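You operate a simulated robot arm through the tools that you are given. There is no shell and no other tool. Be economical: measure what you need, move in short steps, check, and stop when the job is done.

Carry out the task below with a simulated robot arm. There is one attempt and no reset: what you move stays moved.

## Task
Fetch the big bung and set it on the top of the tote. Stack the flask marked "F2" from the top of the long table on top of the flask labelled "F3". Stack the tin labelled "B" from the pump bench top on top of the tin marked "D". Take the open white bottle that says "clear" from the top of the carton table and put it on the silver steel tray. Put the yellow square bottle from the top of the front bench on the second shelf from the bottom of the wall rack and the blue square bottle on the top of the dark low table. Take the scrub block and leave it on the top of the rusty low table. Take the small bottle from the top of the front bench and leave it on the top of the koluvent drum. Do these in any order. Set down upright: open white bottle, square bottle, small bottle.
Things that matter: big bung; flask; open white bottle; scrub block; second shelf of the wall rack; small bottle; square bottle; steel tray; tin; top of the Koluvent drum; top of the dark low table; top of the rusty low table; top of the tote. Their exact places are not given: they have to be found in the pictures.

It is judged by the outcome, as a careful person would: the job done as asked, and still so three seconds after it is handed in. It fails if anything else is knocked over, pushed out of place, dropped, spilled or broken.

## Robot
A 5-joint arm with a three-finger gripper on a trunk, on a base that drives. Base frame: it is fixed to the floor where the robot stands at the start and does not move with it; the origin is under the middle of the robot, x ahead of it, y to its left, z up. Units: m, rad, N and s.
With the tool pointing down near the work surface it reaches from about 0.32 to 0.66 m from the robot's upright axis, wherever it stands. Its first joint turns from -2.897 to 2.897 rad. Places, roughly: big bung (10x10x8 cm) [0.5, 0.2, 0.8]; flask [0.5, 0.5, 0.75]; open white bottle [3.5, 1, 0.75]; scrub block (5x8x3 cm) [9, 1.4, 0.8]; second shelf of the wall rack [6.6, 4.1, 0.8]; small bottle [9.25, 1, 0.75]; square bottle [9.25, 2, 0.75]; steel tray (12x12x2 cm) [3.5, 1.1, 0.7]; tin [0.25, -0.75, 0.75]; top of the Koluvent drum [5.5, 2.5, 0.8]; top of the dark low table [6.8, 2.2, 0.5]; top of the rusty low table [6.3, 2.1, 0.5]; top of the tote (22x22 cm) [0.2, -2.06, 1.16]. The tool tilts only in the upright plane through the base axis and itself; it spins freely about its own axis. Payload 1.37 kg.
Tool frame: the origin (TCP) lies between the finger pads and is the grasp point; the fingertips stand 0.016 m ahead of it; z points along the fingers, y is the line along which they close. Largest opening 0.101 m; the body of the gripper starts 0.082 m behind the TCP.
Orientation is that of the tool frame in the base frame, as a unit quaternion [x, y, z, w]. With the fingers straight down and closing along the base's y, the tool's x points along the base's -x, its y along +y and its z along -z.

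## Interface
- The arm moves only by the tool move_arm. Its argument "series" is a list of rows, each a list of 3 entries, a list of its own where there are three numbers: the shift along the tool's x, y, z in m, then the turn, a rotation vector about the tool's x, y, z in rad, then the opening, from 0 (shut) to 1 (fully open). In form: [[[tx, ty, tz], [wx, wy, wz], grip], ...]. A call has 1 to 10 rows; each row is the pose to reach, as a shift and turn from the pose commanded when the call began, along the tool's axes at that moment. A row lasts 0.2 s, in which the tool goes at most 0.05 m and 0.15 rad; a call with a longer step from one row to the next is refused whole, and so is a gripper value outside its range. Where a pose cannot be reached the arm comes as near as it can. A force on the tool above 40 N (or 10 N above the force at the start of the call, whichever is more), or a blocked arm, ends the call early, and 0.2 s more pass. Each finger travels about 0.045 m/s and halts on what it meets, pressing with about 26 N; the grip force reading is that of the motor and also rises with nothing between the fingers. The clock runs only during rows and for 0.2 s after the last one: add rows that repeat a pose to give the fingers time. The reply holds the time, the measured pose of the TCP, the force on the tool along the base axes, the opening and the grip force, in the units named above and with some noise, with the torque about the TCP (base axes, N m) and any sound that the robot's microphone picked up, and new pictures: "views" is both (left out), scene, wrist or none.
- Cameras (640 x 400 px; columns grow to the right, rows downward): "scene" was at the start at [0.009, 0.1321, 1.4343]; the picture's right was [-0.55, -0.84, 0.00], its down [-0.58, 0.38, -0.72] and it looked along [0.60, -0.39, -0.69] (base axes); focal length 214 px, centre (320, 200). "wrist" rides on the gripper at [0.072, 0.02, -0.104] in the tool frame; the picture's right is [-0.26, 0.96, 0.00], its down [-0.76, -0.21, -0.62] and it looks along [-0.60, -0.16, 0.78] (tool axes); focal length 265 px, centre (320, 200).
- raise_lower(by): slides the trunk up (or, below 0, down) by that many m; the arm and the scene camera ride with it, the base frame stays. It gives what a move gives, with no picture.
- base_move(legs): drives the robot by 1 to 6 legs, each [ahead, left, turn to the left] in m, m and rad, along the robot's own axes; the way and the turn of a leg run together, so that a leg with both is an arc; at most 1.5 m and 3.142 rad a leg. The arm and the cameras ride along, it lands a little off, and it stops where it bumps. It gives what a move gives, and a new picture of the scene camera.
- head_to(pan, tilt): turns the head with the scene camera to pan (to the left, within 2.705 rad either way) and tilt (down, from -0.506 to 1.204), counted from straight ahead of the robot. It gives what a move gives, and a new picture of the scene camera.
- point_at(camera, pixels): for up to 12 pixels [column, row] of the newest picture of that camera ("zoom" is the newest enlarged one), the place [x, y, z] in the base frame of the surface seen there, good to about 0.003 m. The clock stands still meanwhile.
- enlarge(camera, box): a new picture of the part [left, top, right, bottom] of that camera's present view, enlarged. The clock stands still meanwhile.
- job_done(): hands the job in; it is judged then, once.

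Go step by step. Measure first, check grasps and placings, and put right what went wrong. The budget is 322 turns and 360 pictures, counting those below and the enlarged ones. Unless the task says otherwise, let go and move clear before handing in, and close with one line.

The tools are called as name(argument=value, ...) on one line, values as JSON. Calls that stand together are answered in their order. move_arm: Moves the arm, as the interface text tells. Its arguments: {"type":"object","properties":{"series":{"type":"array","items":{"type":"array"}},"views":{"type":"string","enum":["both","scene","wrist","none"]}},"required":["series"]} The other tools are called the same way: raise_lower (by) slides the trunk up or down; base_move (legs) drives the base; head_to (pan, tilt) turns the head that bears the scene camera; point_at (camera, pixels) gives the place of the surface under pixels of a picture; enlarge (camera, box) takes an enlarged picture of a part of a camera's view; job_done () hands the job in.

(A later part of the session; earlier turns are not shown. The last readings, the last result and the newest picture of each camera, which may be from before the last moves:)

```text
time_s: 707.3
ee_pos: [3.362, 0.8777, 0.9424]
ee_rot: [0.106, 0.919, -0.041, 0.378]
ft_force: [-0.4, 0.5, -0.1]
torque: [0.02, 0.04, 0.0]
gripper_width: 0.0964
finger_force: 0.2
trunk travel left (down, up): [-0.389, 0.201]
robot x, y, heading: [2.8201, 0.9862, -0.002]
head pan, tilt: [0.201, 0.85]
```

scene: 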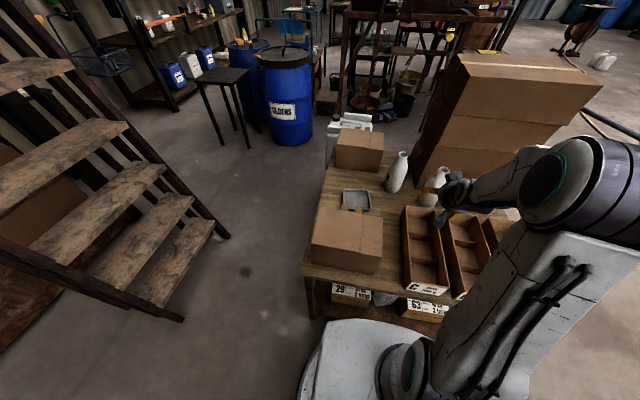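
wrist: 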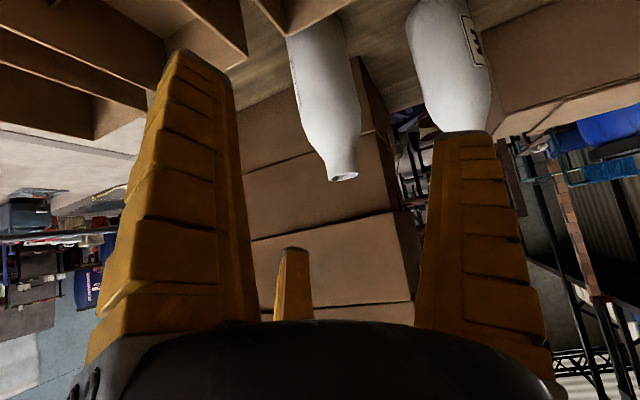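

move_arm(series=[[[0, 0, -0.03], [0, 0.15, 0], 0.95], [[0, 0, -0.06], [0, 0.3, 0], 0.95], [[0, 0, -0.09], [0, 0.45, 0], 0.95], [[0, 0, -0.12], [0, 0.6, 0], 0.95], [[0, 0, -0.14], [0, 0.75, 0], 0.95], [[-0.02, 0, -0.16], [0, 0.785, 0], 0.95], [[-0.02, 0, -0.16], [0, 0.785, 0], 0.95]], views="wrist")

base_move(legs=[[-0.05, 0.0, 0.0], [0.0, -0.78, 0.0]])

```text
time_s: 708.9
ee_pos: [3.2653, 0.8979, 1.0679]
ee_rot: [0.116, 0.993, 0.001, -0.002]
ft_force: [-0.2, 0.8, 0.3]
torque: [-0.02, 0.0, -0.01]
gripper_width: 0.0964
finger_force: 0.0
trunk travel left (down, up): [-0.389, 0.201]
robot x, y, heading: [2.8204, 0.9874, 0.0]
head pan, tilt: [0.201, 0.85]
```

wrist: 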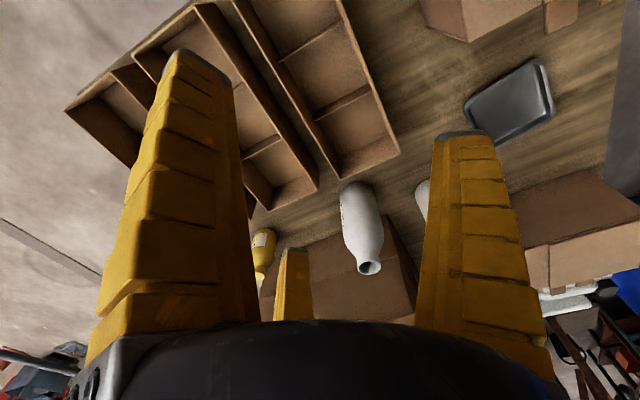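

```text
time_s: 713.6
ee_pos: [3.2141, 0.1175, 1.0686]
ee_rot: [0.118, 0.993, 0.0, -0.002]
ft_force: [-0.4, -0.6, -0.7]
torque: [0.0, 0.01, 0.01]
gripper_width: 0.0964
finger_force: 0.7
trunk travel left (down, up): [-0.389, 0.201]
robot x, y, heading: [2.7646, 0.2047, -0.008]
head pan, tilt: [0.201, 0.85]
```

scene: 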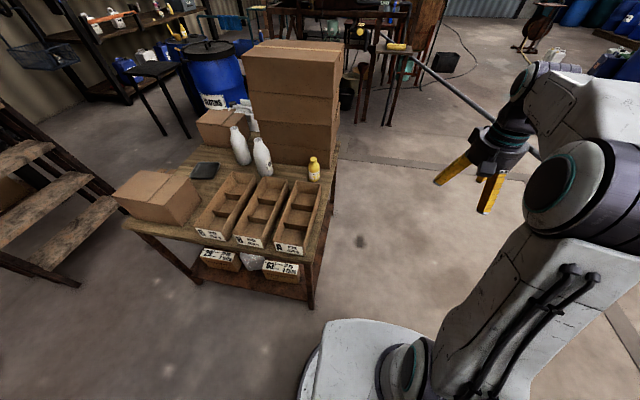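

Bottle and cartons are in order. Before going round I centre and raise the arm so it clears the box stack, then turn to face +y here and strafe in.

move_arm(series=[[[0.01, 0.04, -0.01], [0, 0, 0], 0.95], [[0.03, 0.08, -0.02], [0, 0, 0], 0.95], [[0.06, 0.085, -0.03], [0, 0, 0], 0.95]], views="none")

raise_lower(by=0.1)

base_move(legs=[[0.0, -0.06, 0.0], [0.0, 0.0, 1.579], [0.0, -0.72, 0.0]])

head_to(pan=0.0, tilt=0.9)

```text
time_s: 714.4
ee_pos: [3.1756, 0.214, 1.1]
ee_rot: [0.118, 0.993, 0.0, -0.002]
ft_force: [0.4, -0.1, 0.3]
torque: [-0.02, 0.02, 0.01]
gripper_width: 0.0963
finger_force: 0.2
trunk travel left (down, up): [-0.389, 0.201]
robot x, y, heading: [2.7701, 0.2069, -0.005]
head pan, tilt: [0.201, 0.85]
```

```text
time_s: 715.7
ee_pos: [3.1768, 0.214, 1.1998]
ee_rot: [0.117, 0.993, 0.0, -0.002]
ft_force: [0.0, 0.3, 0.4]
torque: [0.0, 0.03, -0.01]
gripper_width: 0.0965
finger_force: 0.1
trunk travel left (down, up): [-0.489, 0.101]
robot x, y, heading: [2.7694, 0.2048, -0.006]
head pan, tilt: [0.201, 0.85]
```

```text
time_s: 724.0
ee_pos: [3.5091, 0.5317, 1.1993]
ee_rot: [-0.605, 0.796, -0.002, -0.001]
ft_force: [0.2, -0.2, 1.3]
torque: [0.0, 0.0, 0.0]
gripper_width: 0.0963
finger_force: 0.4
trunk travel left (down, up): [-0.489, 0.101]
robot x, y, heading: [3.5001, 0.1213, 1.536]
head pan, tilt: [0.201, 0.85]
```

scene: 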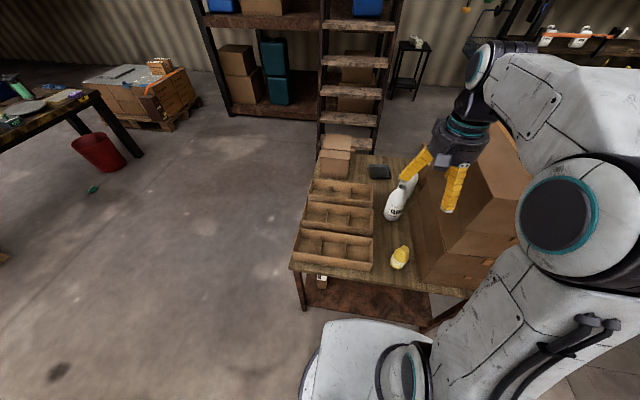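

```text
time_s: 724.8
ee_pos: [3.5079, 0.5326, 1.1994]
ee_rot: [-0.605, 0.796, -0.001, -0.001]
ft_force: [0.5, 0.1, 0.6]
torque: [0.01, -0.02, -0.01]
gripper_width: 0.0966
finger_force: 0.4
trunk travel left (down, up): [-0.489, 0.101]
robot x, y, heading: [3.5007, 0.1299, 1.532]
head pan, tilt: [0.0, 0.901]
```

scene: 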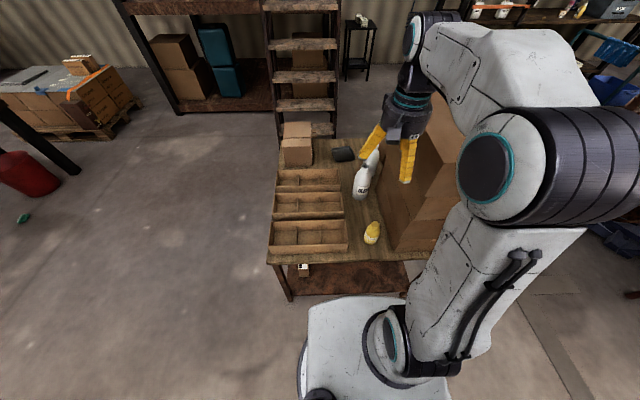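

base_move(legs=[[0.08, 0.0, 0.02]])

move_arm(series=[[[-0.035, 0.003, 0.01], [0, 0, 0], 0.95], [[-0.07, 0.006, 0.02], [0, 0, 0], 0.95], [[-0.11, 0.01, 0.04], [0, 0, 0], 0.95], [[-0.145, 0.013, 0.06], [0, 0, 0], 0.95], [[-0.18, 0.016, 0.09], [0, 0, 0], 0.95], [[-0.189, 0.017, 0.12], [0, 0, 0], 0.95]], views="wrist")

```text
time_s: 725.8
ee_pos: [3.5033, 0.6122, 1.1986]
ee_rot: [-0.614, 0.79, -0.003, -0.002]
ft_force: [0.3, 0.5, -0.4]
torque: [-0.05, 0.02, 0.01]
gripper_width: 0.0963
finger_force: 0.8
trunk travel left (down, up): [-0.489, 0.101]
robot x, y, heading: [3.5039, 0.2023, 1.555]
head pan, tilt: [0.0, 0.901]
```

scene: 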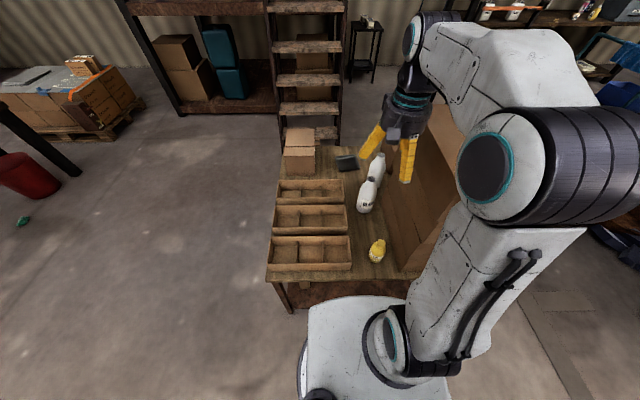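

```text
time_s: 727.2
ee_pos: [3.5342, 0.7978, 1.0766]
ee_rot: [-0.613, 0.79, -0.001, -0.001]
ft_force: [-0.3, 0.2, 0.0]
torque: [-0.02, 0.01, -0.01]
gripper_width: 0.0965
finger_force: 0.3
trunk travel left (down, up): [-0.489, 0.101]
robot x, y, heading: [3.5063, 0.2037, 1.55]
head pan, tilt: [0.0, 0.901]
```

wrist: 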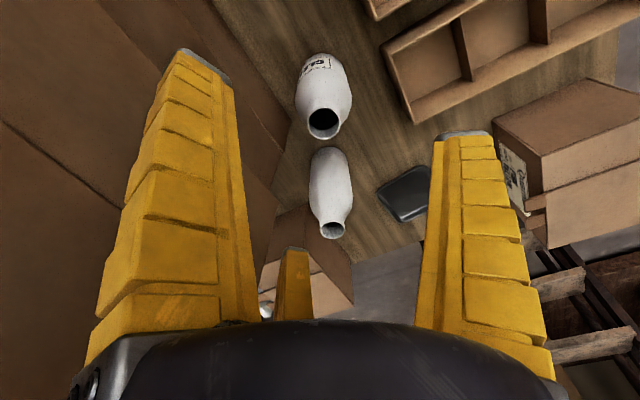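

point_at(camera="wrist", pixels=[[325, 138], [311, 122], [339, 122], [324, 109], [297, 100], [352, 95], [325, 90], [332, 230], [250, 120]])

```text
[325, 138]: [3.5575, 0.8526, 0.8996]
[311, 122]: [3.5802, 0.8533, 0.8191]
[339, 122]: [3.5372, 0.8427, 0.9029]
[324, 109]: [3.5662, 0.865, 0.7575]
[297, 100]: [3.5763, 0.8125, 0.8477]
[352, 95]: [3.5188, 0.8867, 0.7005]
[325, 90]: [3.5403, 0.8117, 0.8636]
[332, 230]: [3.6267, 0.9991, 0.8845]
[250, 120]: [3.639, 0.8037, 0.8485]
```

The bottle's axis is about (3.551,0.840). I move above it to z 0.95 and check that the rim lands at pixel (319,145), where the tool axis projects.

move_arm(series=[[[-0.022, -0.003, 0.03], [0, 0, 0], 0.95], [[-0.0449, -0.006, 0.06], [0, 0, 0], 0.95], [[-0.0449, -0.006, 0.1], [0, 0, 0], 0.95], [[-0.0449, -0.006, 0.127], [0, 0, 0], 0.95], [[-0.0449, -0.006, 0.127], [0, 0, 0], 0.95]], views="wrist")

```text
time_s: 728.4
ee_pos: [3.5489, 0.8372, 0.9498]
ee_rot: [-0.614, 0.79, -0.001, -0.001]
ft_force: [-0.4, -0.3, -0.1]
torque: [0.02, -0.03, 0.01]
gripper_width: 0.0965
finger_force: 0.5
trunk travel left (down, up): [-0.489, 0.101]
robot x, y, heading: [3.5039, 0.205, 1.552]
head pan, tilt: [0.0, 0.901]
```

wrist: 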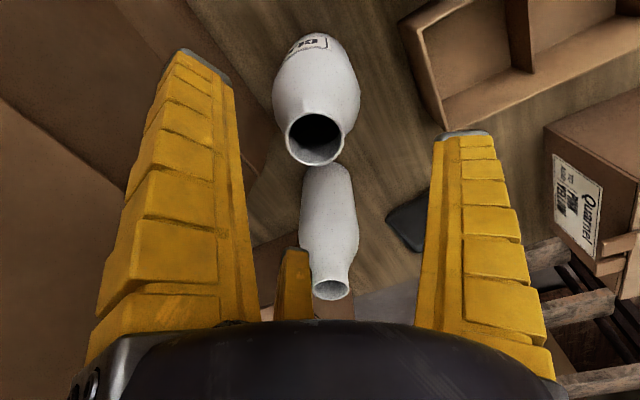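

The rim is at (314,135), about 7 mm nearer the robot; I correct, descend to z 0.832 and close.

move_arm(series=[[[0.006, -0.001, 0.02], [0, 0, 0], 0.95], [[0.006, -0.001, 0.055], [0, 0, 0], 0.95], [[0.006, -0.001, 0.09], [0, 0, 0], 0.95], [[0.006, -0.001, 0.117], [0, 0, 0], 0.95], [[0.006, -0.001, 0.117], [0, 0, 0], 0.95]], views="wrist")

```text
time_s: 729.6
ee_pos: [3.547, 0.8299, 0.8353]
ee_rot: [-0.613, 0.79, -0.001, -0.002]
ft_force: [-0.1, -1.7, -0.4]
torque: [0.0, 0.0, -0.01]
gripper_width: 0.0965
finger_force: 0.4
trunk travel left (down, up): [-0.489, 0.101]
robot x, y, heading: [3.5028, 0.2025, 1.554]
head pan, tilt: [0.0, 0.901]
```

wrist: 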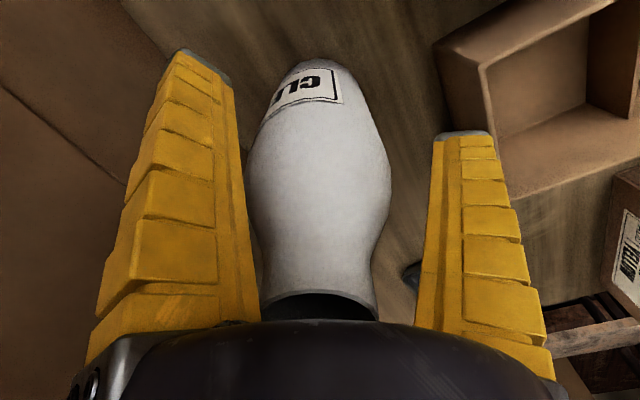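

The bottle is between the fingers. I close.

move_arm(series=[[[0, 0, 0], [0, 0, 0], 0.8], [[0, 0, 0], [0, 0, 0], 0.6], [[0, 0, 0], [0, 0, 0], 0.3], [[0, 0, 0], [0, 0, 0], 0], [[0, 0, 0], [0, 0, 0], 0], [[0, 0, 0], [0, 0, 0], 0]], views="wrist")

```text
time_s: 731.0
ee_pos: [3.5483, 0.8327, 0.8364]
ee_rot: [-0.613, 0.79, 0.0, -0.001]
ft_force: [2.0, 0.8, 9.9]
torque: [-0.09, -0.1, 0.02]
gripper_width: 0.067
finger_force: 25.9
trunk travel left (down, up): [-0.489, 0.101]
robot x, y, heading: [3.501, 0.2024, 1.551]
head pan, tilt: [0.0, 0.901]
```

wrist: 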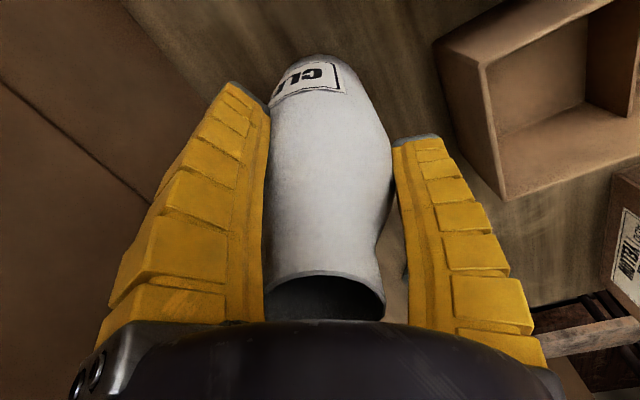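

Gripped at 0.067 with a mild 10 N reaction from the taper. I lift slowly and watch for slip.

move_arm(series=[[[0, 0, -0.005], [0, 0, 0], 0], [[0, 0, -0.012], [0, 0, 0], 0], [[0, 0, -0.02], [0, 0, 0], 0], [[0, 0, -0.03], [0, 0, 0], 0], [[0, 0, -0.03], [0, 0, 0], 0]], views="wrist")

```text
time_s: 732.2
ee_pos: [3.5487, 0.8333, 0.8642]
ee_rot: [-0.614, 0.789, -0.002, -0.003]
ft_force: [0.6, 0.7, -3.2]
torque: [0.02, -0.05, 0.03]
gripper_width: 0.0661
finger_force: 25.8
trunk travel left (down, up): [-0.489, 0.101]
robot x, y, heading: [3.5085, 0.2014, 1.551]
head pan, tilt: [0.0, 0.901]
```

wrist: 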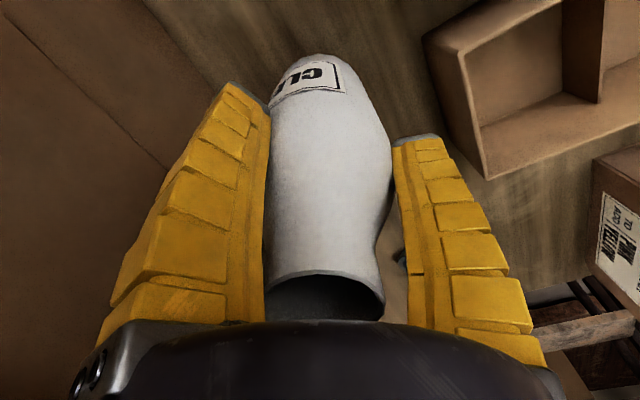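

It holds (about 3 N of weight). I raise it and draw it back.

move_arm(series=[[[0, 0, -0.03], [0, 0, 0], 0], [[0, 0, -0.06], [0, 0, 0], 0], [[0.01, 0, -0.09], [0, 0, 0], 0], [[0.03, 0, -0.12], [0, 0, 0], 0], [[0.06, 0, -0.15], [0, 0, 0], 0], [[0.09, 0, -0.18], [0, 0, 0], 0], [[0.12, 0, -0.2], [0, 0, 0], 0], [[0.15, 0, -0.22], [0, 0, 0], 0], [[0.18, 0, -0.23], [0, 0, 0], 0]], views="wrist")

base_move(legs=[[-0.1, 0.0, 0.0], [0.0, 0.75, 0.0], [1.5, 0.0, 0.02], [0.03, 0.0, 0.0]])

```text
time_s: 734.2
ee_pos: [3.5032, 0.6586, 1.0976]
ee_rot: [-0.613, 0.79, -0.001, -0.001]
ft_force: [0.0, 0.5, -2.2]
torque: [0.0, -0.02, 0.0]
gripper_width: 0.0662
finger_force: 26.4
trunk travel left (down, up): [-0.489, 0.101]
robot x, y, heading: [3.5018, 0.206, 1.553]
head pan, tilt: [0.0, 0.901]
```

wrist: 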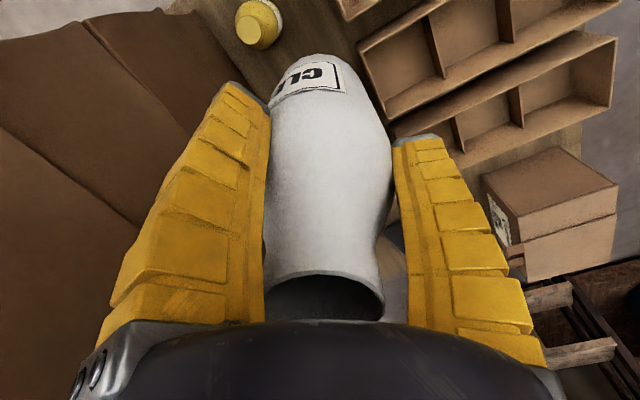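

```text
time_s: 746.7
ee_pos: [2.7118, 2.156, 1.0968]
ee_rot: [-0.633, 0.774, -0.003, -0.001]
ft_force: [-0.1, 0.5, -2.6]
torque: [-0.05, 0.04, 0.01]
gripper_width: 0.0655
finger_force: 25.6
trunk travel left (down, up): [-0.489, 0.101]
robot x, y, heading: [2.7365, 1.6937, 1.607]
head pan, tilt: [0.0, 0.901]
```

scene: 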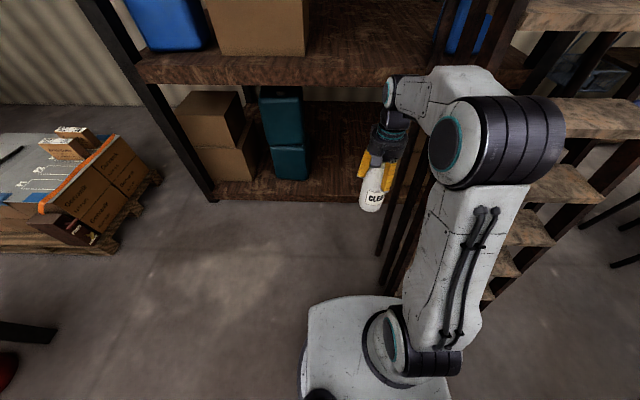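

"CLEAR" is carried upright; the ladder is close on the right, so I turn left (away from it) to face -y, then strafe to the carton table's north side.

base_move(legs=[[0.0, 0.0, 3.105], [0.05, 0.0, 0.0], [0.0, 0.75, 0.0]])

head_to(pan=-0.2, tilt=0.95)

```text
time_s: 758.5
ee_pos: [3.472, 1.1649, 1.0959]
ee_rot: [0.796, 0.605, 0.001, -0.002]
ft_force: [0.8, 0.4, -2.6]
torque: [-0.02, 0.01, -0.02]
gripper_width: 0.0648
finger_force: 25.9
trunk travel left (down, up): [-0.489, 0.101]
robot x, y, heading: [3.482, 1.6205, -1.608]
head pan, tilt: [0.0, 0.901]
```

scene: 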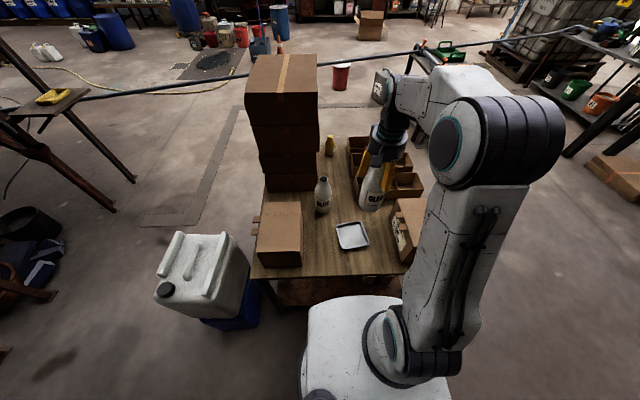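

```text
time_s: 759.2
ee_pos: [3.4732, 1.1651, 1.0965]
ee_rot: [0.796, 0.606, 0.0, -0.001]
ft_force: [0.2, -0.9, -2.7]
torque: [0.0, 0.0, 0.0]
gripper_width: 0.0648
finger_force: 26.2
trunk travel left (down, up): [-0.489, 0.101]
robot x, y, heading: [3.4798, 1.6218, -1.609]
head pan, tilt: [-0.201, 0.949]
```

scene: 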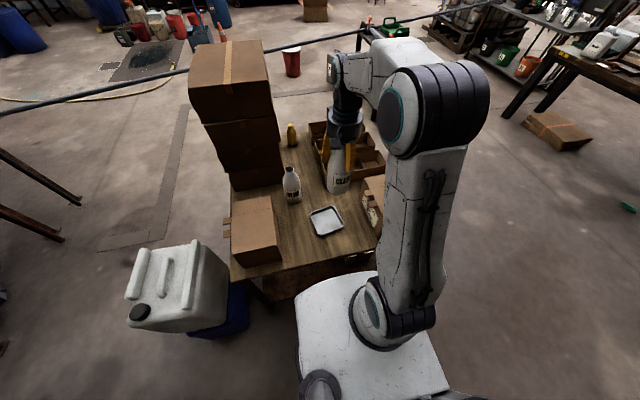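

Gripper width is creeping slightly (0.0648), so I measure the tray promptly.

enlarge(camera="scene", box=[270, 130, 400, 270])

point_at(camera="scene", pixels=[[326, 221], [311, 210], [336, 207], [343, 232], [318, 236], [337, 190], [332, 180], [345, 178]])

```text
2.86 times, centred on (335, 200) of scene
```

zoom: 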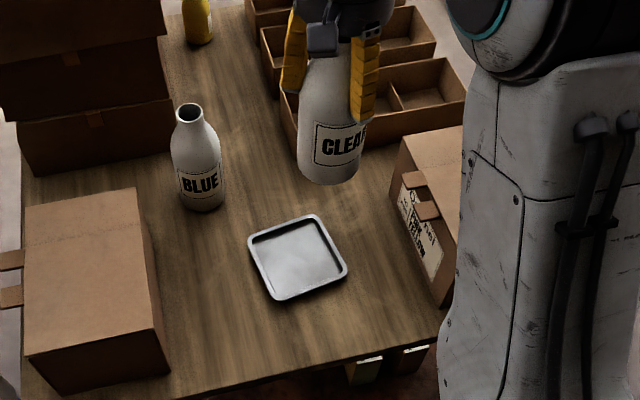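

```text
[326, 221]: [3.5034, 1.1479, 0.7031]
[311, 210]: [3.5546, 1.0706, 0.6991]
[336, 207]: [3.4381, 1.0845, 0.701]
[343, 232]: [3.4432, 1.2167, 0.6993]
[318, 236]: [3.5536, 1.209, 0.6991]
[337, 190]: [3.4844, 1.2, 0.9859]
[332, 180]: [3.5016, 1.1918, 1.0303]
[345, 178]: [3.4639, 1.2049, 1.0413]
```

The tray centre is (3.496,1.144) and the bottle's axis is at about (3.483,1.164). I shift and lower to 1 cm above the tray.

move_arm(series=[[[-0.008, 0.009, 0.03], [0, 0, 0], 0], [[-0.0158, 0.0179, 0.06], [0, 0, 0], 0], [[-0.0158, 0.0179, 0.1], [0, 0, 0], 0], [[-0.0158, 0.0179, 0.14], [0, 0, 0], 0], [[-0.0158, 0.0179, 0.18], [0, 0, 0], 0], [[-0.0158, 0.0179, 0.215], [0, 0, 0], 0], [[-0.0158, 0.0179, 0.235], [0, 0, 0], 0], [[-0.0158, 0.0179, 0.235], [0, 0, 0], 0]], views="wrist")

enlarge(camera="scene", box=[270, 150, 400, 270])

```text
time_s: 761.0
ee_pos: [3.4827, 1.1455, 0.8606]
ee_rot: [0.796, 0.606, 0.001, -0.001]
ft_force: [0.9, -0.7, -3.1]
torque: [-0.03, 0.01, -0.03]
gripper_width: 0.0645
finger_force: 26.2
trunk travel left (down, up): [-0.489, 0.101]
robot x, y, heading: [3.4829, 1.6227, -1.604]
head pan, tilt: [-0.201, 0.949]
```

wrist: 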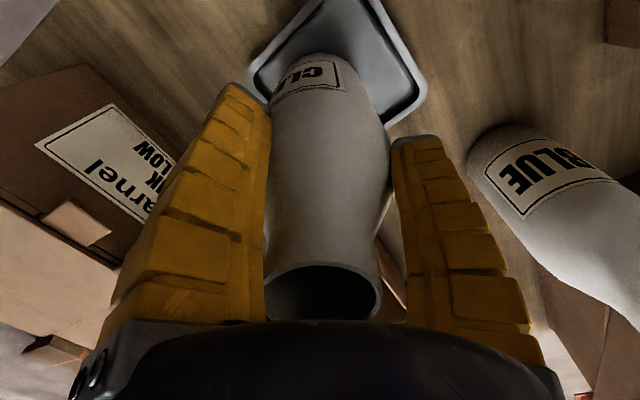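

```text
3.33 times, centred on (335, 210) of scene
```

zoom: 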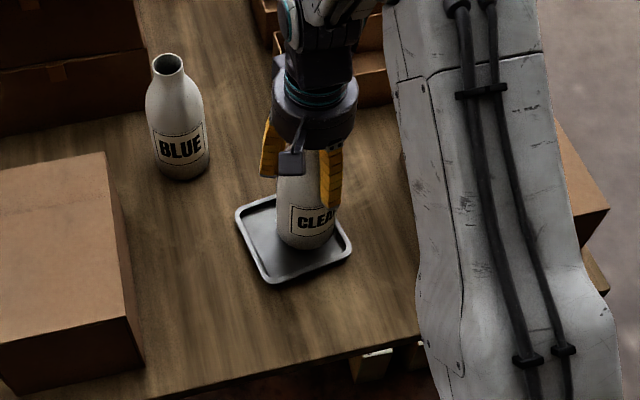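

I check the bottle's base against the tray before setting down.

point_at(camera="zoom", pixels=[[281, 232], [330, 236], [305, 245], [305, 225], [285, 222], [326, 222], [240, 214], [349, 247], [270, 278], [255, 245], [310, 268], [262, 225]])

```text
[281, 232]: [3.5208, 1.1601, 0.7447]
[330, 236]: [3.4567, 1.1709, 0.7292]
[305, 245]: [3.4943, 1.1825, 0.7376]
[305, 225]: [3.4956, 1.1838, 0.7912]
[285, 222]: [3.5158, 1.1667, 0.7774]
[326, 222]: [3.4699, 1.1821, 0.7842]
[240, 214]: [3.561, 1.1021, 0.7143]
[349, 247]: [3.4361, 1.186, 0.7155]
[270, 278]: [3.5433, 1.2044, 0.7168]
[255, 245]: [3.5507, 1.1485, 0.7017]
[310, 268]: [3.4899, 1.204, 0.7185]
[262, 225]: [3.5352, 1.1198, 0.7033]
```

Base centre is (3.491,1.149) against tray centre (3.498,1.144). I shift by that and lower to contact.

move_arm(series=[[[-0.003, 0.008, 0], [0, 0, 0], 0], [[-0.003, 0.008, 0.01], [0, 0, 0], 0], [[-0.003, 0.008, 0.016], [0, 0, 0], 0], [[-0.003, 0.008, 0.019], [0, 0, 0], 0], [[-0.003, 0.008, 0.022], [0, 0, 0], 0], [[-0.003, 0.008, 0.024], [0, 0, 0], 0]], views="none")

```text
time_s: 762.4
ee_pos: [3.4922, 1.1407, 0.8424]
ee_rot: [0.796, 0.605, -0.001, 0.002]
ft_force: [-1.3, -1.6, 21.3]
torque: [-0.01, -0.09, -0.02]
gripper_width: 0.0668
finger_force: 26.1
trunk travel left (down, up): [-0.489, 0.101]
robot x, y, heading: [3.48, 1.6233, -1.607]
head pan, tilt: [-0.201, 0.949]
```

Contact at 21 N. I ease up 2 mm, release, and rise straight.

move_arm(series=[[[0, 0, -0.003], [0, 0, 0], 0], [[0, 0, -0.003], [0, 0, 0], 0.7], [[0, 0, -0.003], [0, 0, 0], 0.9], [[0, 0, -0.003], [0, 0, 0], 0.98], [[0, 0, -0.003], [0, 0, 0], 0.98], [[0, 0, -0.03], [0, 0, 0], 0.98], [[0, 0, -0.07], [0, 0, 0], 0.98], [[0, 0, -0.11], [0, 0, 0], 0.98], [[0, 0, -0.15], [0, 0, 0], 0.98], [[0, 0, -0.19], [0, 0, 0], 0.98]], views="wrist")

enlarge(camera="scene", box=[270, 130, 400, 270])

```text
time_s: 764.6
ee_pos: [3.4916, 1.1386, 1.0263]
ee_rot: [0.796, 0.605, 0.002, -0.001]
ft_force: [-0.2, 0.2, 0.3]
torque: [-0.04, -0.04, -0.01]
gripper_width: 0.0991
finger_force: 0.2
trunk travel left (down, up): [-0.489, 0.101]
robot x, y, heading: [3.4858, 1.6202, -1.611]
head pan, tilt: [-0.201, 0.949]
```

wrist: 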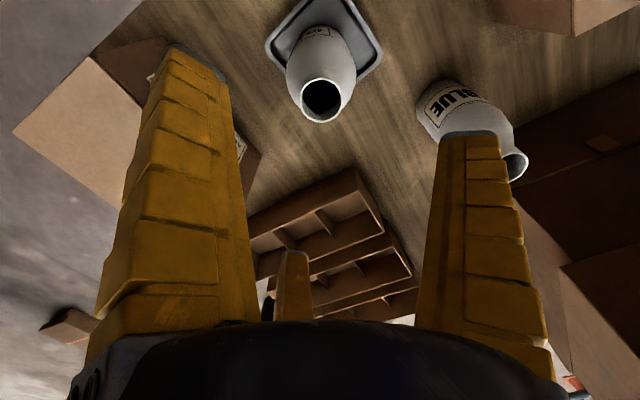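

```text
2.86 times, centred on (335, 200) of scene
```

zoom: 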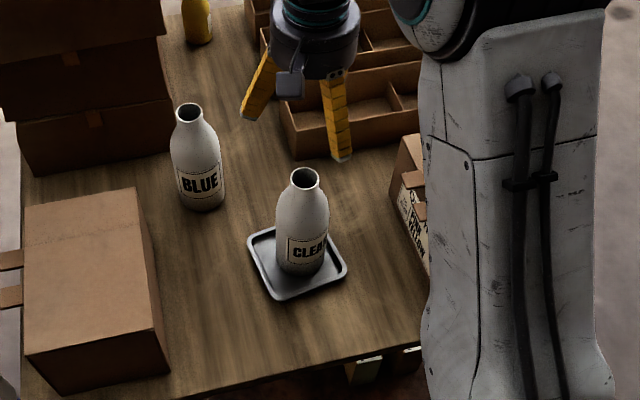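

The "CLEAR" bottle stands upright on the tray. The tins remain: I tuck the arm and drive west toward the pump bench's east side.

move_arm(series=[[[0.03, 0, -0.03], [0, 0, 0], 0.95], [[0.06, 0, -0.06], [0, 0, 0], 0.95], [[0.08, 0, -0.08], [0, 0, 0], 0.95]], views="none")

base_move(legs=[[0.0, -0.8, 0.0], [0.0, 0.0, -1.53], [1.0, 0.85, 0.0]])

head_to(pan=0.4, tilt=0.6)

```text
time_s: 765.4
ee_pos: [3.5172, 1.2155, 1.1051]
ee_rot: [0.797, 0.604, 0.002, -0.001]
ft_force: [1.5, -0.3, 0.0]
torque: [0.0, 0.0, 0.02]
gripper_width: 0.0966
finger_force: 0.2
trunk travel left (down, up): [-0.489, 0.101]
robot x, y, heading: [3.4809, 1.6212, -1.609]
head pan, tilt: [-0.201, 0.949]
```

```text
time_s: 779.7
ee_pos: [1.236, 0.8217, 1.1054]
ee_rot: [0.99, -0.142, 0.002, -0.001]
ft_force: [-0.1, 0.3, 0.1]
torque: [-0.01, 0.03, 0.02]
gripper_width: 0.0962
finger_force: 0.4
trunk travel left (down, up): [-0.489, 0.101]
robot x, y, heading: [1.6403, 0.8511, 3.093]
head pan, tilt: [-0.201, 0.949]
```

scene: 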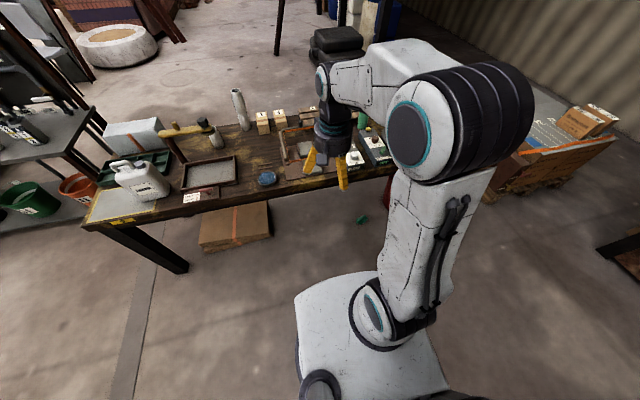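

```text
time_s: 780.7
ee_pos: [1.2366, 0.8214, 1.1059]
ee_rot: [0.99, -0.142, 0.002, -0.001]
ft_force: [-0.3, 0.2, 0.8]
torque: [-0.05, -0.03, 0.01]
gripper_width: 0.0965
finger_force: 0.0
trunk travel left (down, up): [-0.489, 0.101]
robot x, y, heading: [1.6416, 0.8486, 3.09]
head pan, tilt: [0.4, 0.6]
```

scene: 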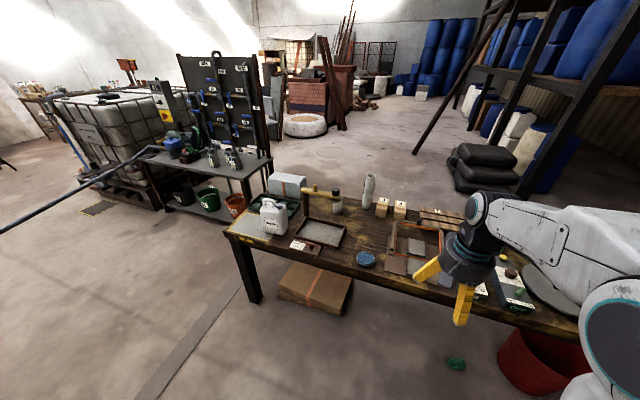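

base_move(legs=[[0.0, 0.0, 0.05], [0.05, 1.2, 0.0], [0.75, 0.5, 0.0]])

head_to(pan=0.0, tilt=0.8)

```text
time_s: 791.4
ee_pos: [0.4115, -0.8426, 1.1046]
ee_rot: [0.992, -0.124, 0.002, 0.0]
ft_force: [-0.3, 0.6, -0.2]
torque: [-0.02, -0.05, 0.01]
gripper_width: 0.0961
finger_force: 0.2
trunk travel left (down, up): [-0.489, 0.101]
robot x, y, heading: [0.8128, -0.8002, 3.123]
head pan, tilt: [0.4, 0.6]
```

scene: 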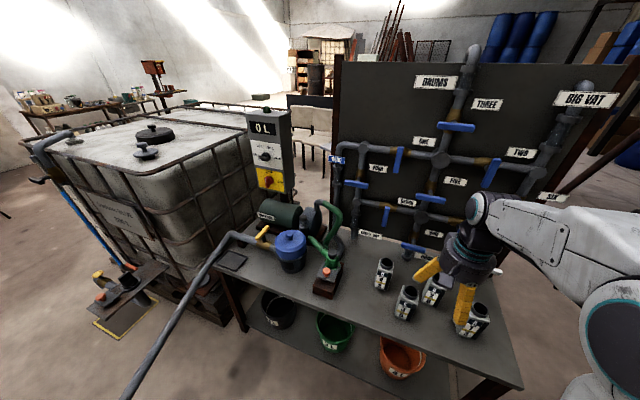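

```text
time_s: 792.3
ee_pos: [0.41, -0.8425, 1.1047]
ee_rot: [0.992, -0.125, 0.001, 0.0]
ft_force: [0.2, -0.1, -0.9]
torque: [0.0, 0.0, -0.03]
gripper_width: 0.0964
finger_force: 0.5
trunk travel left (down, up): [-0.489, 0.101]
robot x, y, heading: [0.8154, -0.797, 3.123]
head pan, tilt: [0.0, 0.799]
```

scene: 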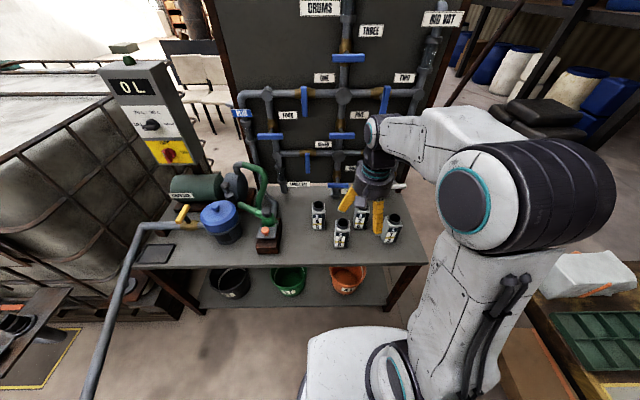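

The tins D, C, B, A stand at (318,215), (342,232), (360,217), (390,228). I move in to (0.63,-0.86) and enlarge.

base_move(legs=[[0.17, 0.06, 0.018]])

enlarge(camera="scene", box=[250, 130, 450, 290])

```text
time_s: 793.8
ee_pos: [0.238, -0.9107, 1.105]
ee_rot: [0.993, -0.114, 0.003, 0.0]
ft_force: [1.5, -0.3, 0.6]
torque: [0.0, -0.05, -0.02]
gripper_width: 0.0965
finger_force: 0.9
trunk travel left (down, up): [-0.489, 0.101]
robot x, y, heading: [0.6409, -0.8583, -3.137]
head pan, tilt: [0.0, 0.799]
```

scene: 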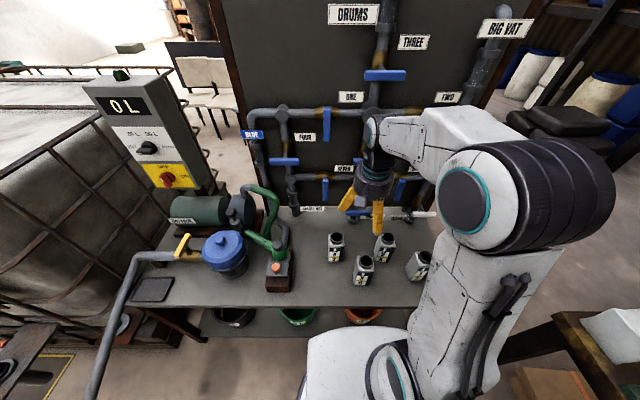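

```text
2.50 times, centred on (350, 210) of scene
```

zoom: 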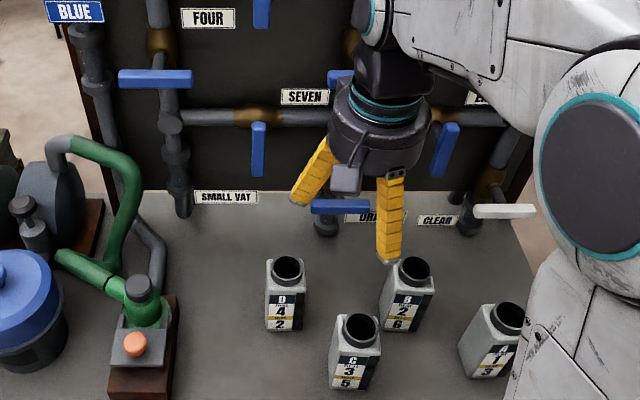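

B (label "B 2 6") is at zoom (408,290), D at (287,290). I measure both.

point_at(camera="zoom", pixels=[[412, 268], [396, 268], [427, 268], [412, 258], [412, 278], [385, 285], [432, 295], [287, 267], [273, 267], [301, 267], [287, 277], [380, 325]])

point_at(camera="zoom", pixels=[[268, 272], [305, 275], [287, 285], [408, 285], [480, 212], [505, 210], [340, 205], [287, 257], [290, 330], [405, 330]])

```text
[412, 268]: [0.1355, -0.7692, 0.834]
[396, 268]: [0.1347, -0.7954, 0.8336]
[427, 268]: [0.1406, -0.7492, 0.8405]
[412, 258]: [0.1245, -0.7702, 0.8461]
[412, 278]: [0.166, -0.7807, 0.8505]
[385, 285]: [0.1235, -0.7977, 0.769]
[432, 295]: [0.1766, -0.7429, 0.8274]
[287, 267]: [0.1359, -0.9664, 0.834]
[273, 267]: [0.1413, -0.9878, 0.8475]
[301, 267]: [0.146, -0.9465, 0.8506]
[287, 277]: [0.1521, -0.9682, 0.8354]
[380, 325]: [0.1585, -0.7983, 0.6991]
```

```text
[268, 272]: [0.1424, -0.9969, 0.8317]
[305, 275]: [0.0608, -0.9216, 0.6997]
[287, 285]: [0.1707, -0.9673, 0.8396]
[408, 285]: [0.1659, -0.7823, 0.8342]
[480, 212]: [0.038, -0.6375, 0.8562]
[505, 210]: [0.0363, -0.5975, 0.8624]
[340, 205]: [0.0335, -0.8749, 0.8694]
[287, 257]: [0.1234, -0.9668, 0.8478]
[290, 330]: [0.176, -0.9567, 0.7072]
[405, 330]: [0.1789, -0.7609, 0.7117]
```

B's mouth is near (0.145,-0.771), D's at (0.142,-0.967), rims z≈0.85. I bring the gripper above B, squared up, to see its orientation.

move_arm(series=[[[-0.025, -0.023, 0], [0, 0, -0.1], 0.95], [[-0.05, -0.046, 0.01], [0, 0, -0.2], 0.95], [[-0.075, -0.069, 0.03], [0, 0, -0.23], 0.95], [[-0.1, -0.092, 0.05], [0, 0, -0.23], 0.95], [[-0.122, -0.115, 0.07], [0, 0, -0.23], 0.95], [[-0.122, -0.115, 0.09], [0, 0, -0.23], 0.95]], views="wrist")

enlarge(camera="wrist", box=[220, 40, 440, 220])

```text
time_s: 795.2
ee_pos: [0.1473, -0.7707, 1.0137]
ee_rot: [1.0, 0.002, 0.001, 0.0]
ft_force: [-0.2, -0.1, 0.3]
torque: [-0.01, -0.01, 0.04]
gripper_width: 0.0963
finger_force: 0.1
trunk travel left (down, up): [-0.489, 0.101]
robot x, y, heading: [0.6383, -0.8552, -3.138]
head pan, tilt: [0.0, 0.799]
```

wrist: 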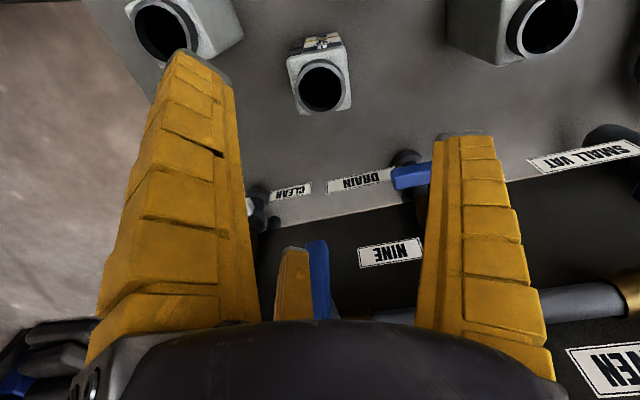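

```text
2.22 times, centred on (330, 130) of wrist
```

zoom: 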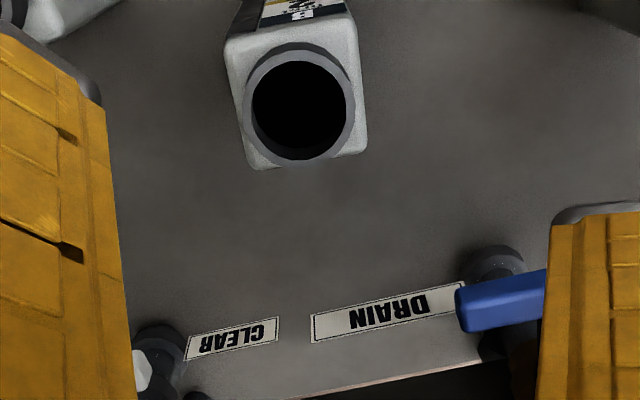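

point_at(camera="zoom", pixels=[[232, 48], [347, 20], [360, 145], [257, 163], [305, 160], [247, 110], [355, 100], [297, 55], [228, 40]])

```text
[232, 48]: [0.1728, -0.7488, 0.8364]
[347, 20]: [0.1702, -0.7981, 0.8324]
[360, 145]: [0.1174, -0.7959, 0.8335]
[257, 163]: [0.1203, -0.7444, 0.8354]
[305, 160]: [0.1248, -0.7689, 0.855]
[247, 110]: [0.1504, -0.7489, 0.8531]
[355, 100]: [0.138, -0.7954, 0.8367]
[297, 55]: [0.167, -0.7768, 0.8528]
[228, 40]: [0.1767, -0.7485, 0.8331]
```

B's body is centred at (0.145,-0.772), turned ~3°. I descend to z 0.79 and grip it.

move_arm(series=[[[-0.002, 0.001, 0.04], [0, 0, 0.06], 0.9], [[-0.002, 0.001, 0.085], [0, 0, 0.06], 0.9], [[-0.002, 0.001, 0.13], [0, 0, 0.06], 0.9], [[-0.002, 0.001, 0.175], [0, 0, 0.06], 0.9], [[-0.002, 0.001, 0.21], [0, 0, 0.06], 0.9], [[-0.002, 0.001, 0.2237], [0, 0, 0.06], 0.9], [[-0.002, 0.001, 0.2237], [0, 0, 0.06], 0.4], [[-0.002, 0.001, 0.2237], [0, 0, 0.06], 0], [[-0.002, 0.001, 0.2237], [0, 0, 0.06], 0], [[-0.002, 0.001, 0.2237], [0, 0, 0.06], 0]], views="wrist")

```text
time_s: 797.4
ee_pos: [0.1444, -0.7704, 0.7921]
ee_rot: [1.0, -0.029, 0.002, 0.0]
ft_force: [0.1, 0.7, -0.8]
torque: [0.03, 0.0, -0.01]
gripper_width: 0.0715
finger_force: 26.1
trunk travel left (down, up): [-0.489, 0.101]
robot x, y, heading: [0.6409, -0.8585, -3.138]
head pan, tilt: [0.0, 0.799]
```

wrist: 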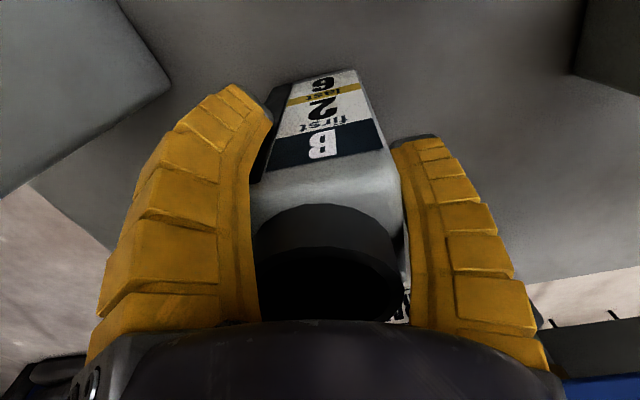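

It's B. I lift it and measure D's top again from the scene camera.

move_arm(series=[[[0, 0, -0.04], [0, 0, 0], 0], [[0, 0, -0.08], [0, 0, 0], 0], [[0, 0, -0.12], [0, 0, 0], 0], [[0, 0, -0.16], [0, 0, 0], 0], [[0, 0, -0.2], [0, 0, 0], 0], [[0, 0, -0.215], [0, 0, 0], 0]], views="none")

enlarge(camera="scene", box=[300, 150, 420, 270])

```text
time_s: 798.8
ee_pos: [0.1449, -0.7711, 1.0055]
ee_rot: [1.0, -0.029, 0.002, 0.0]
ft_force: [-0.2, 0.0, -1.2]
torque: [0.01, -0.02, -0.04]
gripper_width: 0.0711
finger_force: 25.9
trunk travel left (down, up): [-0.489, 0.101]
robot x, y, heading: [0.6437, -0.8598, -3.14]
head pan, tilt: [0.0, 0.799]
```

```text
3.33 times, centred on (360, 210) of scene
```

zoom: 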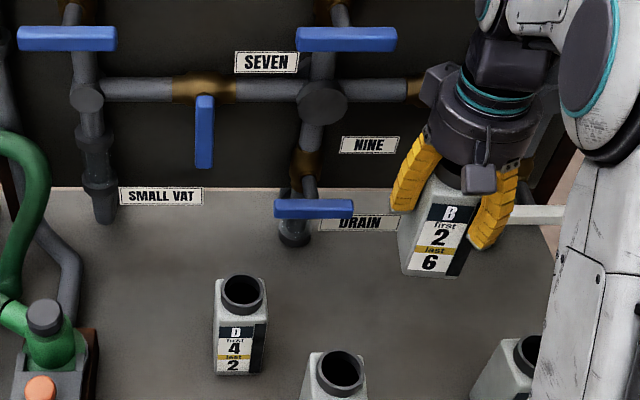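

point_at(camera="zoom", pixels=[[223, 292], [264, 292], [243, 310], [243, 278], [216, 283], [268, 283], [217, 316], [269, 318], [228, 306], [258, 306], [315, 210], [345, 208]])

```text
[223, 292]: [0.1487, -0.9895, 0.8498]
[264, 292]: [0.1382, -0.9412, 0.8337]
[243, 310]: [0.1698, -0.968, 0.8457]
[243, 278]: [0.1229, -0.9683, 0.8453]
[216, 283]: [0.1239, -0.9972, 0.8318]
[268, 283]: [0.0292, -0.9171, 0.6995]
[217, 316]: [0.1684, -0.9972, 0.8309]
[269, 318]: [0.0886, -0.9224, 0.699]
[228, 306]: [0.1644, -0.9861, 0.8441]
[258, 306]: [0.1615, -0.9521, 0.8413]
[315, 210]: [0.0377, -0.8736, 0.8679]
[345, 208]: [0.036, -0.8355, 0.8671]
```

D's mouth centre is (0.146,-0.968). I carry B over it and lower to just above.

move_arm(series=[[[0.003, 0.04, 0], [0, 0, -0.02], 0], [[0.005, 0.08, 0], [0, 0, -0.04], 0], [[0.007, 0.12, 0], [0, 0, -0.06], 0], [[0.01, 0.16, 0], [0, 0, -0.06], 0], [[0.012, 0.196, 0], [0, 0, -0.06], 0], [[0.012, 0.196, 0.03], [0, 0, -0.06], 0], [[0.012, 0.196, 0.05], [0, 0, -0.06], 0], [[0.012, 0.196, 0.05], [0, 0, -0.06], 0]], views="wrist")

enlarge(camera="scene", box=[280, 140, 400, 260])

```text
time_s: 800.6
ee_pos: [0.1439, -0.9679, 0.9555]
ee_rot: [1.0, 0.001, 0.002, -0.001]
ft_force: [0.2, -0.3, -0.9]
torque: [0.03, 0.03, 0.01]
gripper_width: 0.0707
finger_force: 26.1
trunk travel left (down, up): [-0.489, 0.101]
robot x, y, heading: [0.6419, -0.859, -3.136]
head pan, tilt: [0.0, 0.799]
```

wrist: 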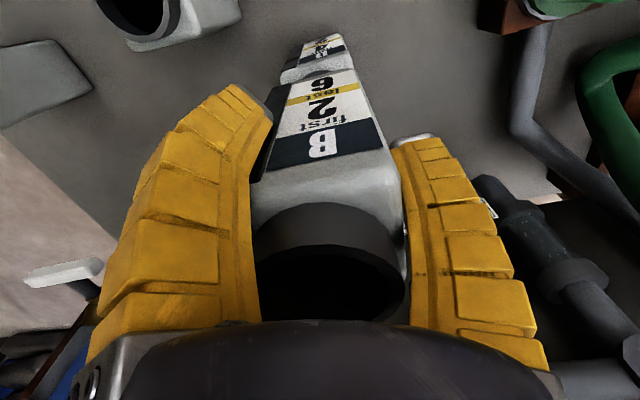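

```text
3.33 times, centred on (340, 200) of scene
```

zoom: 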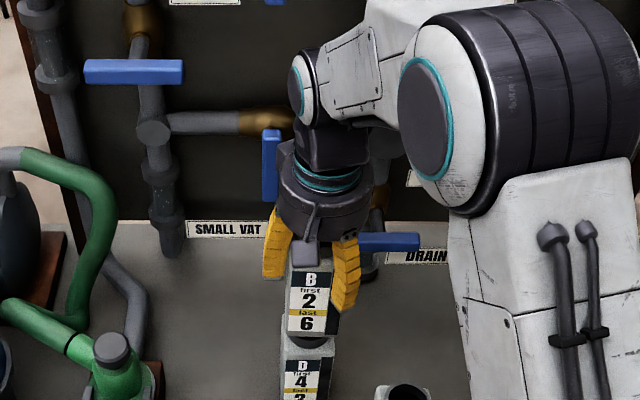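

point_at(camera="zoom", pixels=[[292, 325], [337, 328], [313, 320], [286, 360], [331, 362], [306, 372], [312, 342]])

```text
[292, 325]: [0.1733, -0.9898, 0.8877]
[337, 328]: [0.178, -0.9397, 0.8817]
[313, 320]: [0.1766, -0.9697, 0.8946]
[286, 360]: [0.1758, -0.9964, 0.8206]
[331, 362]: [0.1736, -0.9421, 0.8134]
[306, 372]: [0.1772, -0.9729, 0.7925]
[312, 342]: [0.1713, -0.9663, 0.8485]
```

B's faces line up with D's within 3 mm. I nudge -2 mm in y and lower to contact.

move_arm(series=[[[0.001, 0.002, 0.003], [0, 0, 0], 0], [[0.001, 0.002, 0.006], [0, 0, 0], 0], [[0.001, 0.002, 0.009], [0, 0, 0], 0], [[0.001, 0.002, 0.011], [0, 0, 0], 0], [[0.001, 0.002, 0.012], [0, 0, 0], 0]], views="none")

```text
time_s: 801.8
ee_pos: [0.1437, -0.9705, 0.9441]
ee_rot: [1.0, 0.001, 0.002, 0.0]
ft_force: [1.5, 0.6, 5.1]
torque: [0.17, -0.1, -0.03]
gripper_width: 0.0705
finger_force: 25.7
trunk travel left (down, up): [-0.489, 0.101]
robot x, y, heading: [0.6428, -0.8579, -3.138]
head pan, tilt: [0.0, 0.799]
```

Contact at 5 N. I release gently and rise.

move_arm(series=[[[0, 0, 0], [0, 0, 0], 0.75], [[0, 0, 0], [0, 0, 0], 0.85], [[0, 0, 0], [0, 0, 0], 0.92], [[0, 0, 0], [0, 0, 0], 0.92], [[0, 0, -0.03], [0, 0, 0], 0.92], [[0, 0, -0.07], [0, 0, 0], 0.92], [[0, 0, -0.11], [0, 0, 0], 0.92], [[0, 0, -0.15], [0, 0, 0], 0.92]], views="wrist")

enlarge(camera="scene", box=[270, 140, 430, 290])

```text
time_s: 803.6
ee_pos: [0.1439, -0.973, 1.0932]
ee_rot: [1.0, 0.001, 0.001, 0.0]
ft_force: [0.0, -0.2, 0.8]
torque: [0.03, -0.01, 0.0]
gripper_width: 0.0935
finger_force: 0.7
trunk travel left (down, up): [-0.489, 0.101]
robot x, y, heading: [0.6431, -0.857, -3.138]
head pan, tilt: [0.0, 0.799]
```

wrist: 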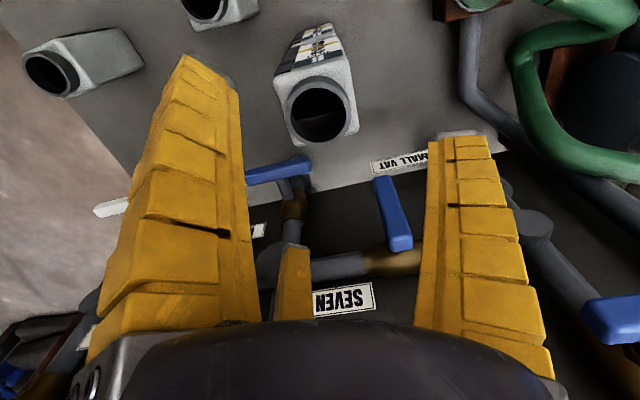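

```text
2.67 times, centred on (350, 215) of scene
```

zoom: 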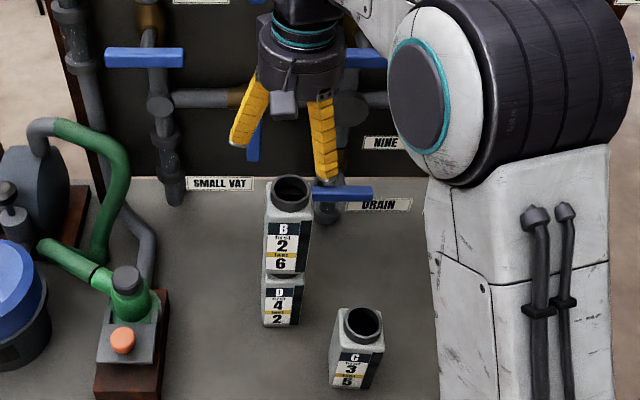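

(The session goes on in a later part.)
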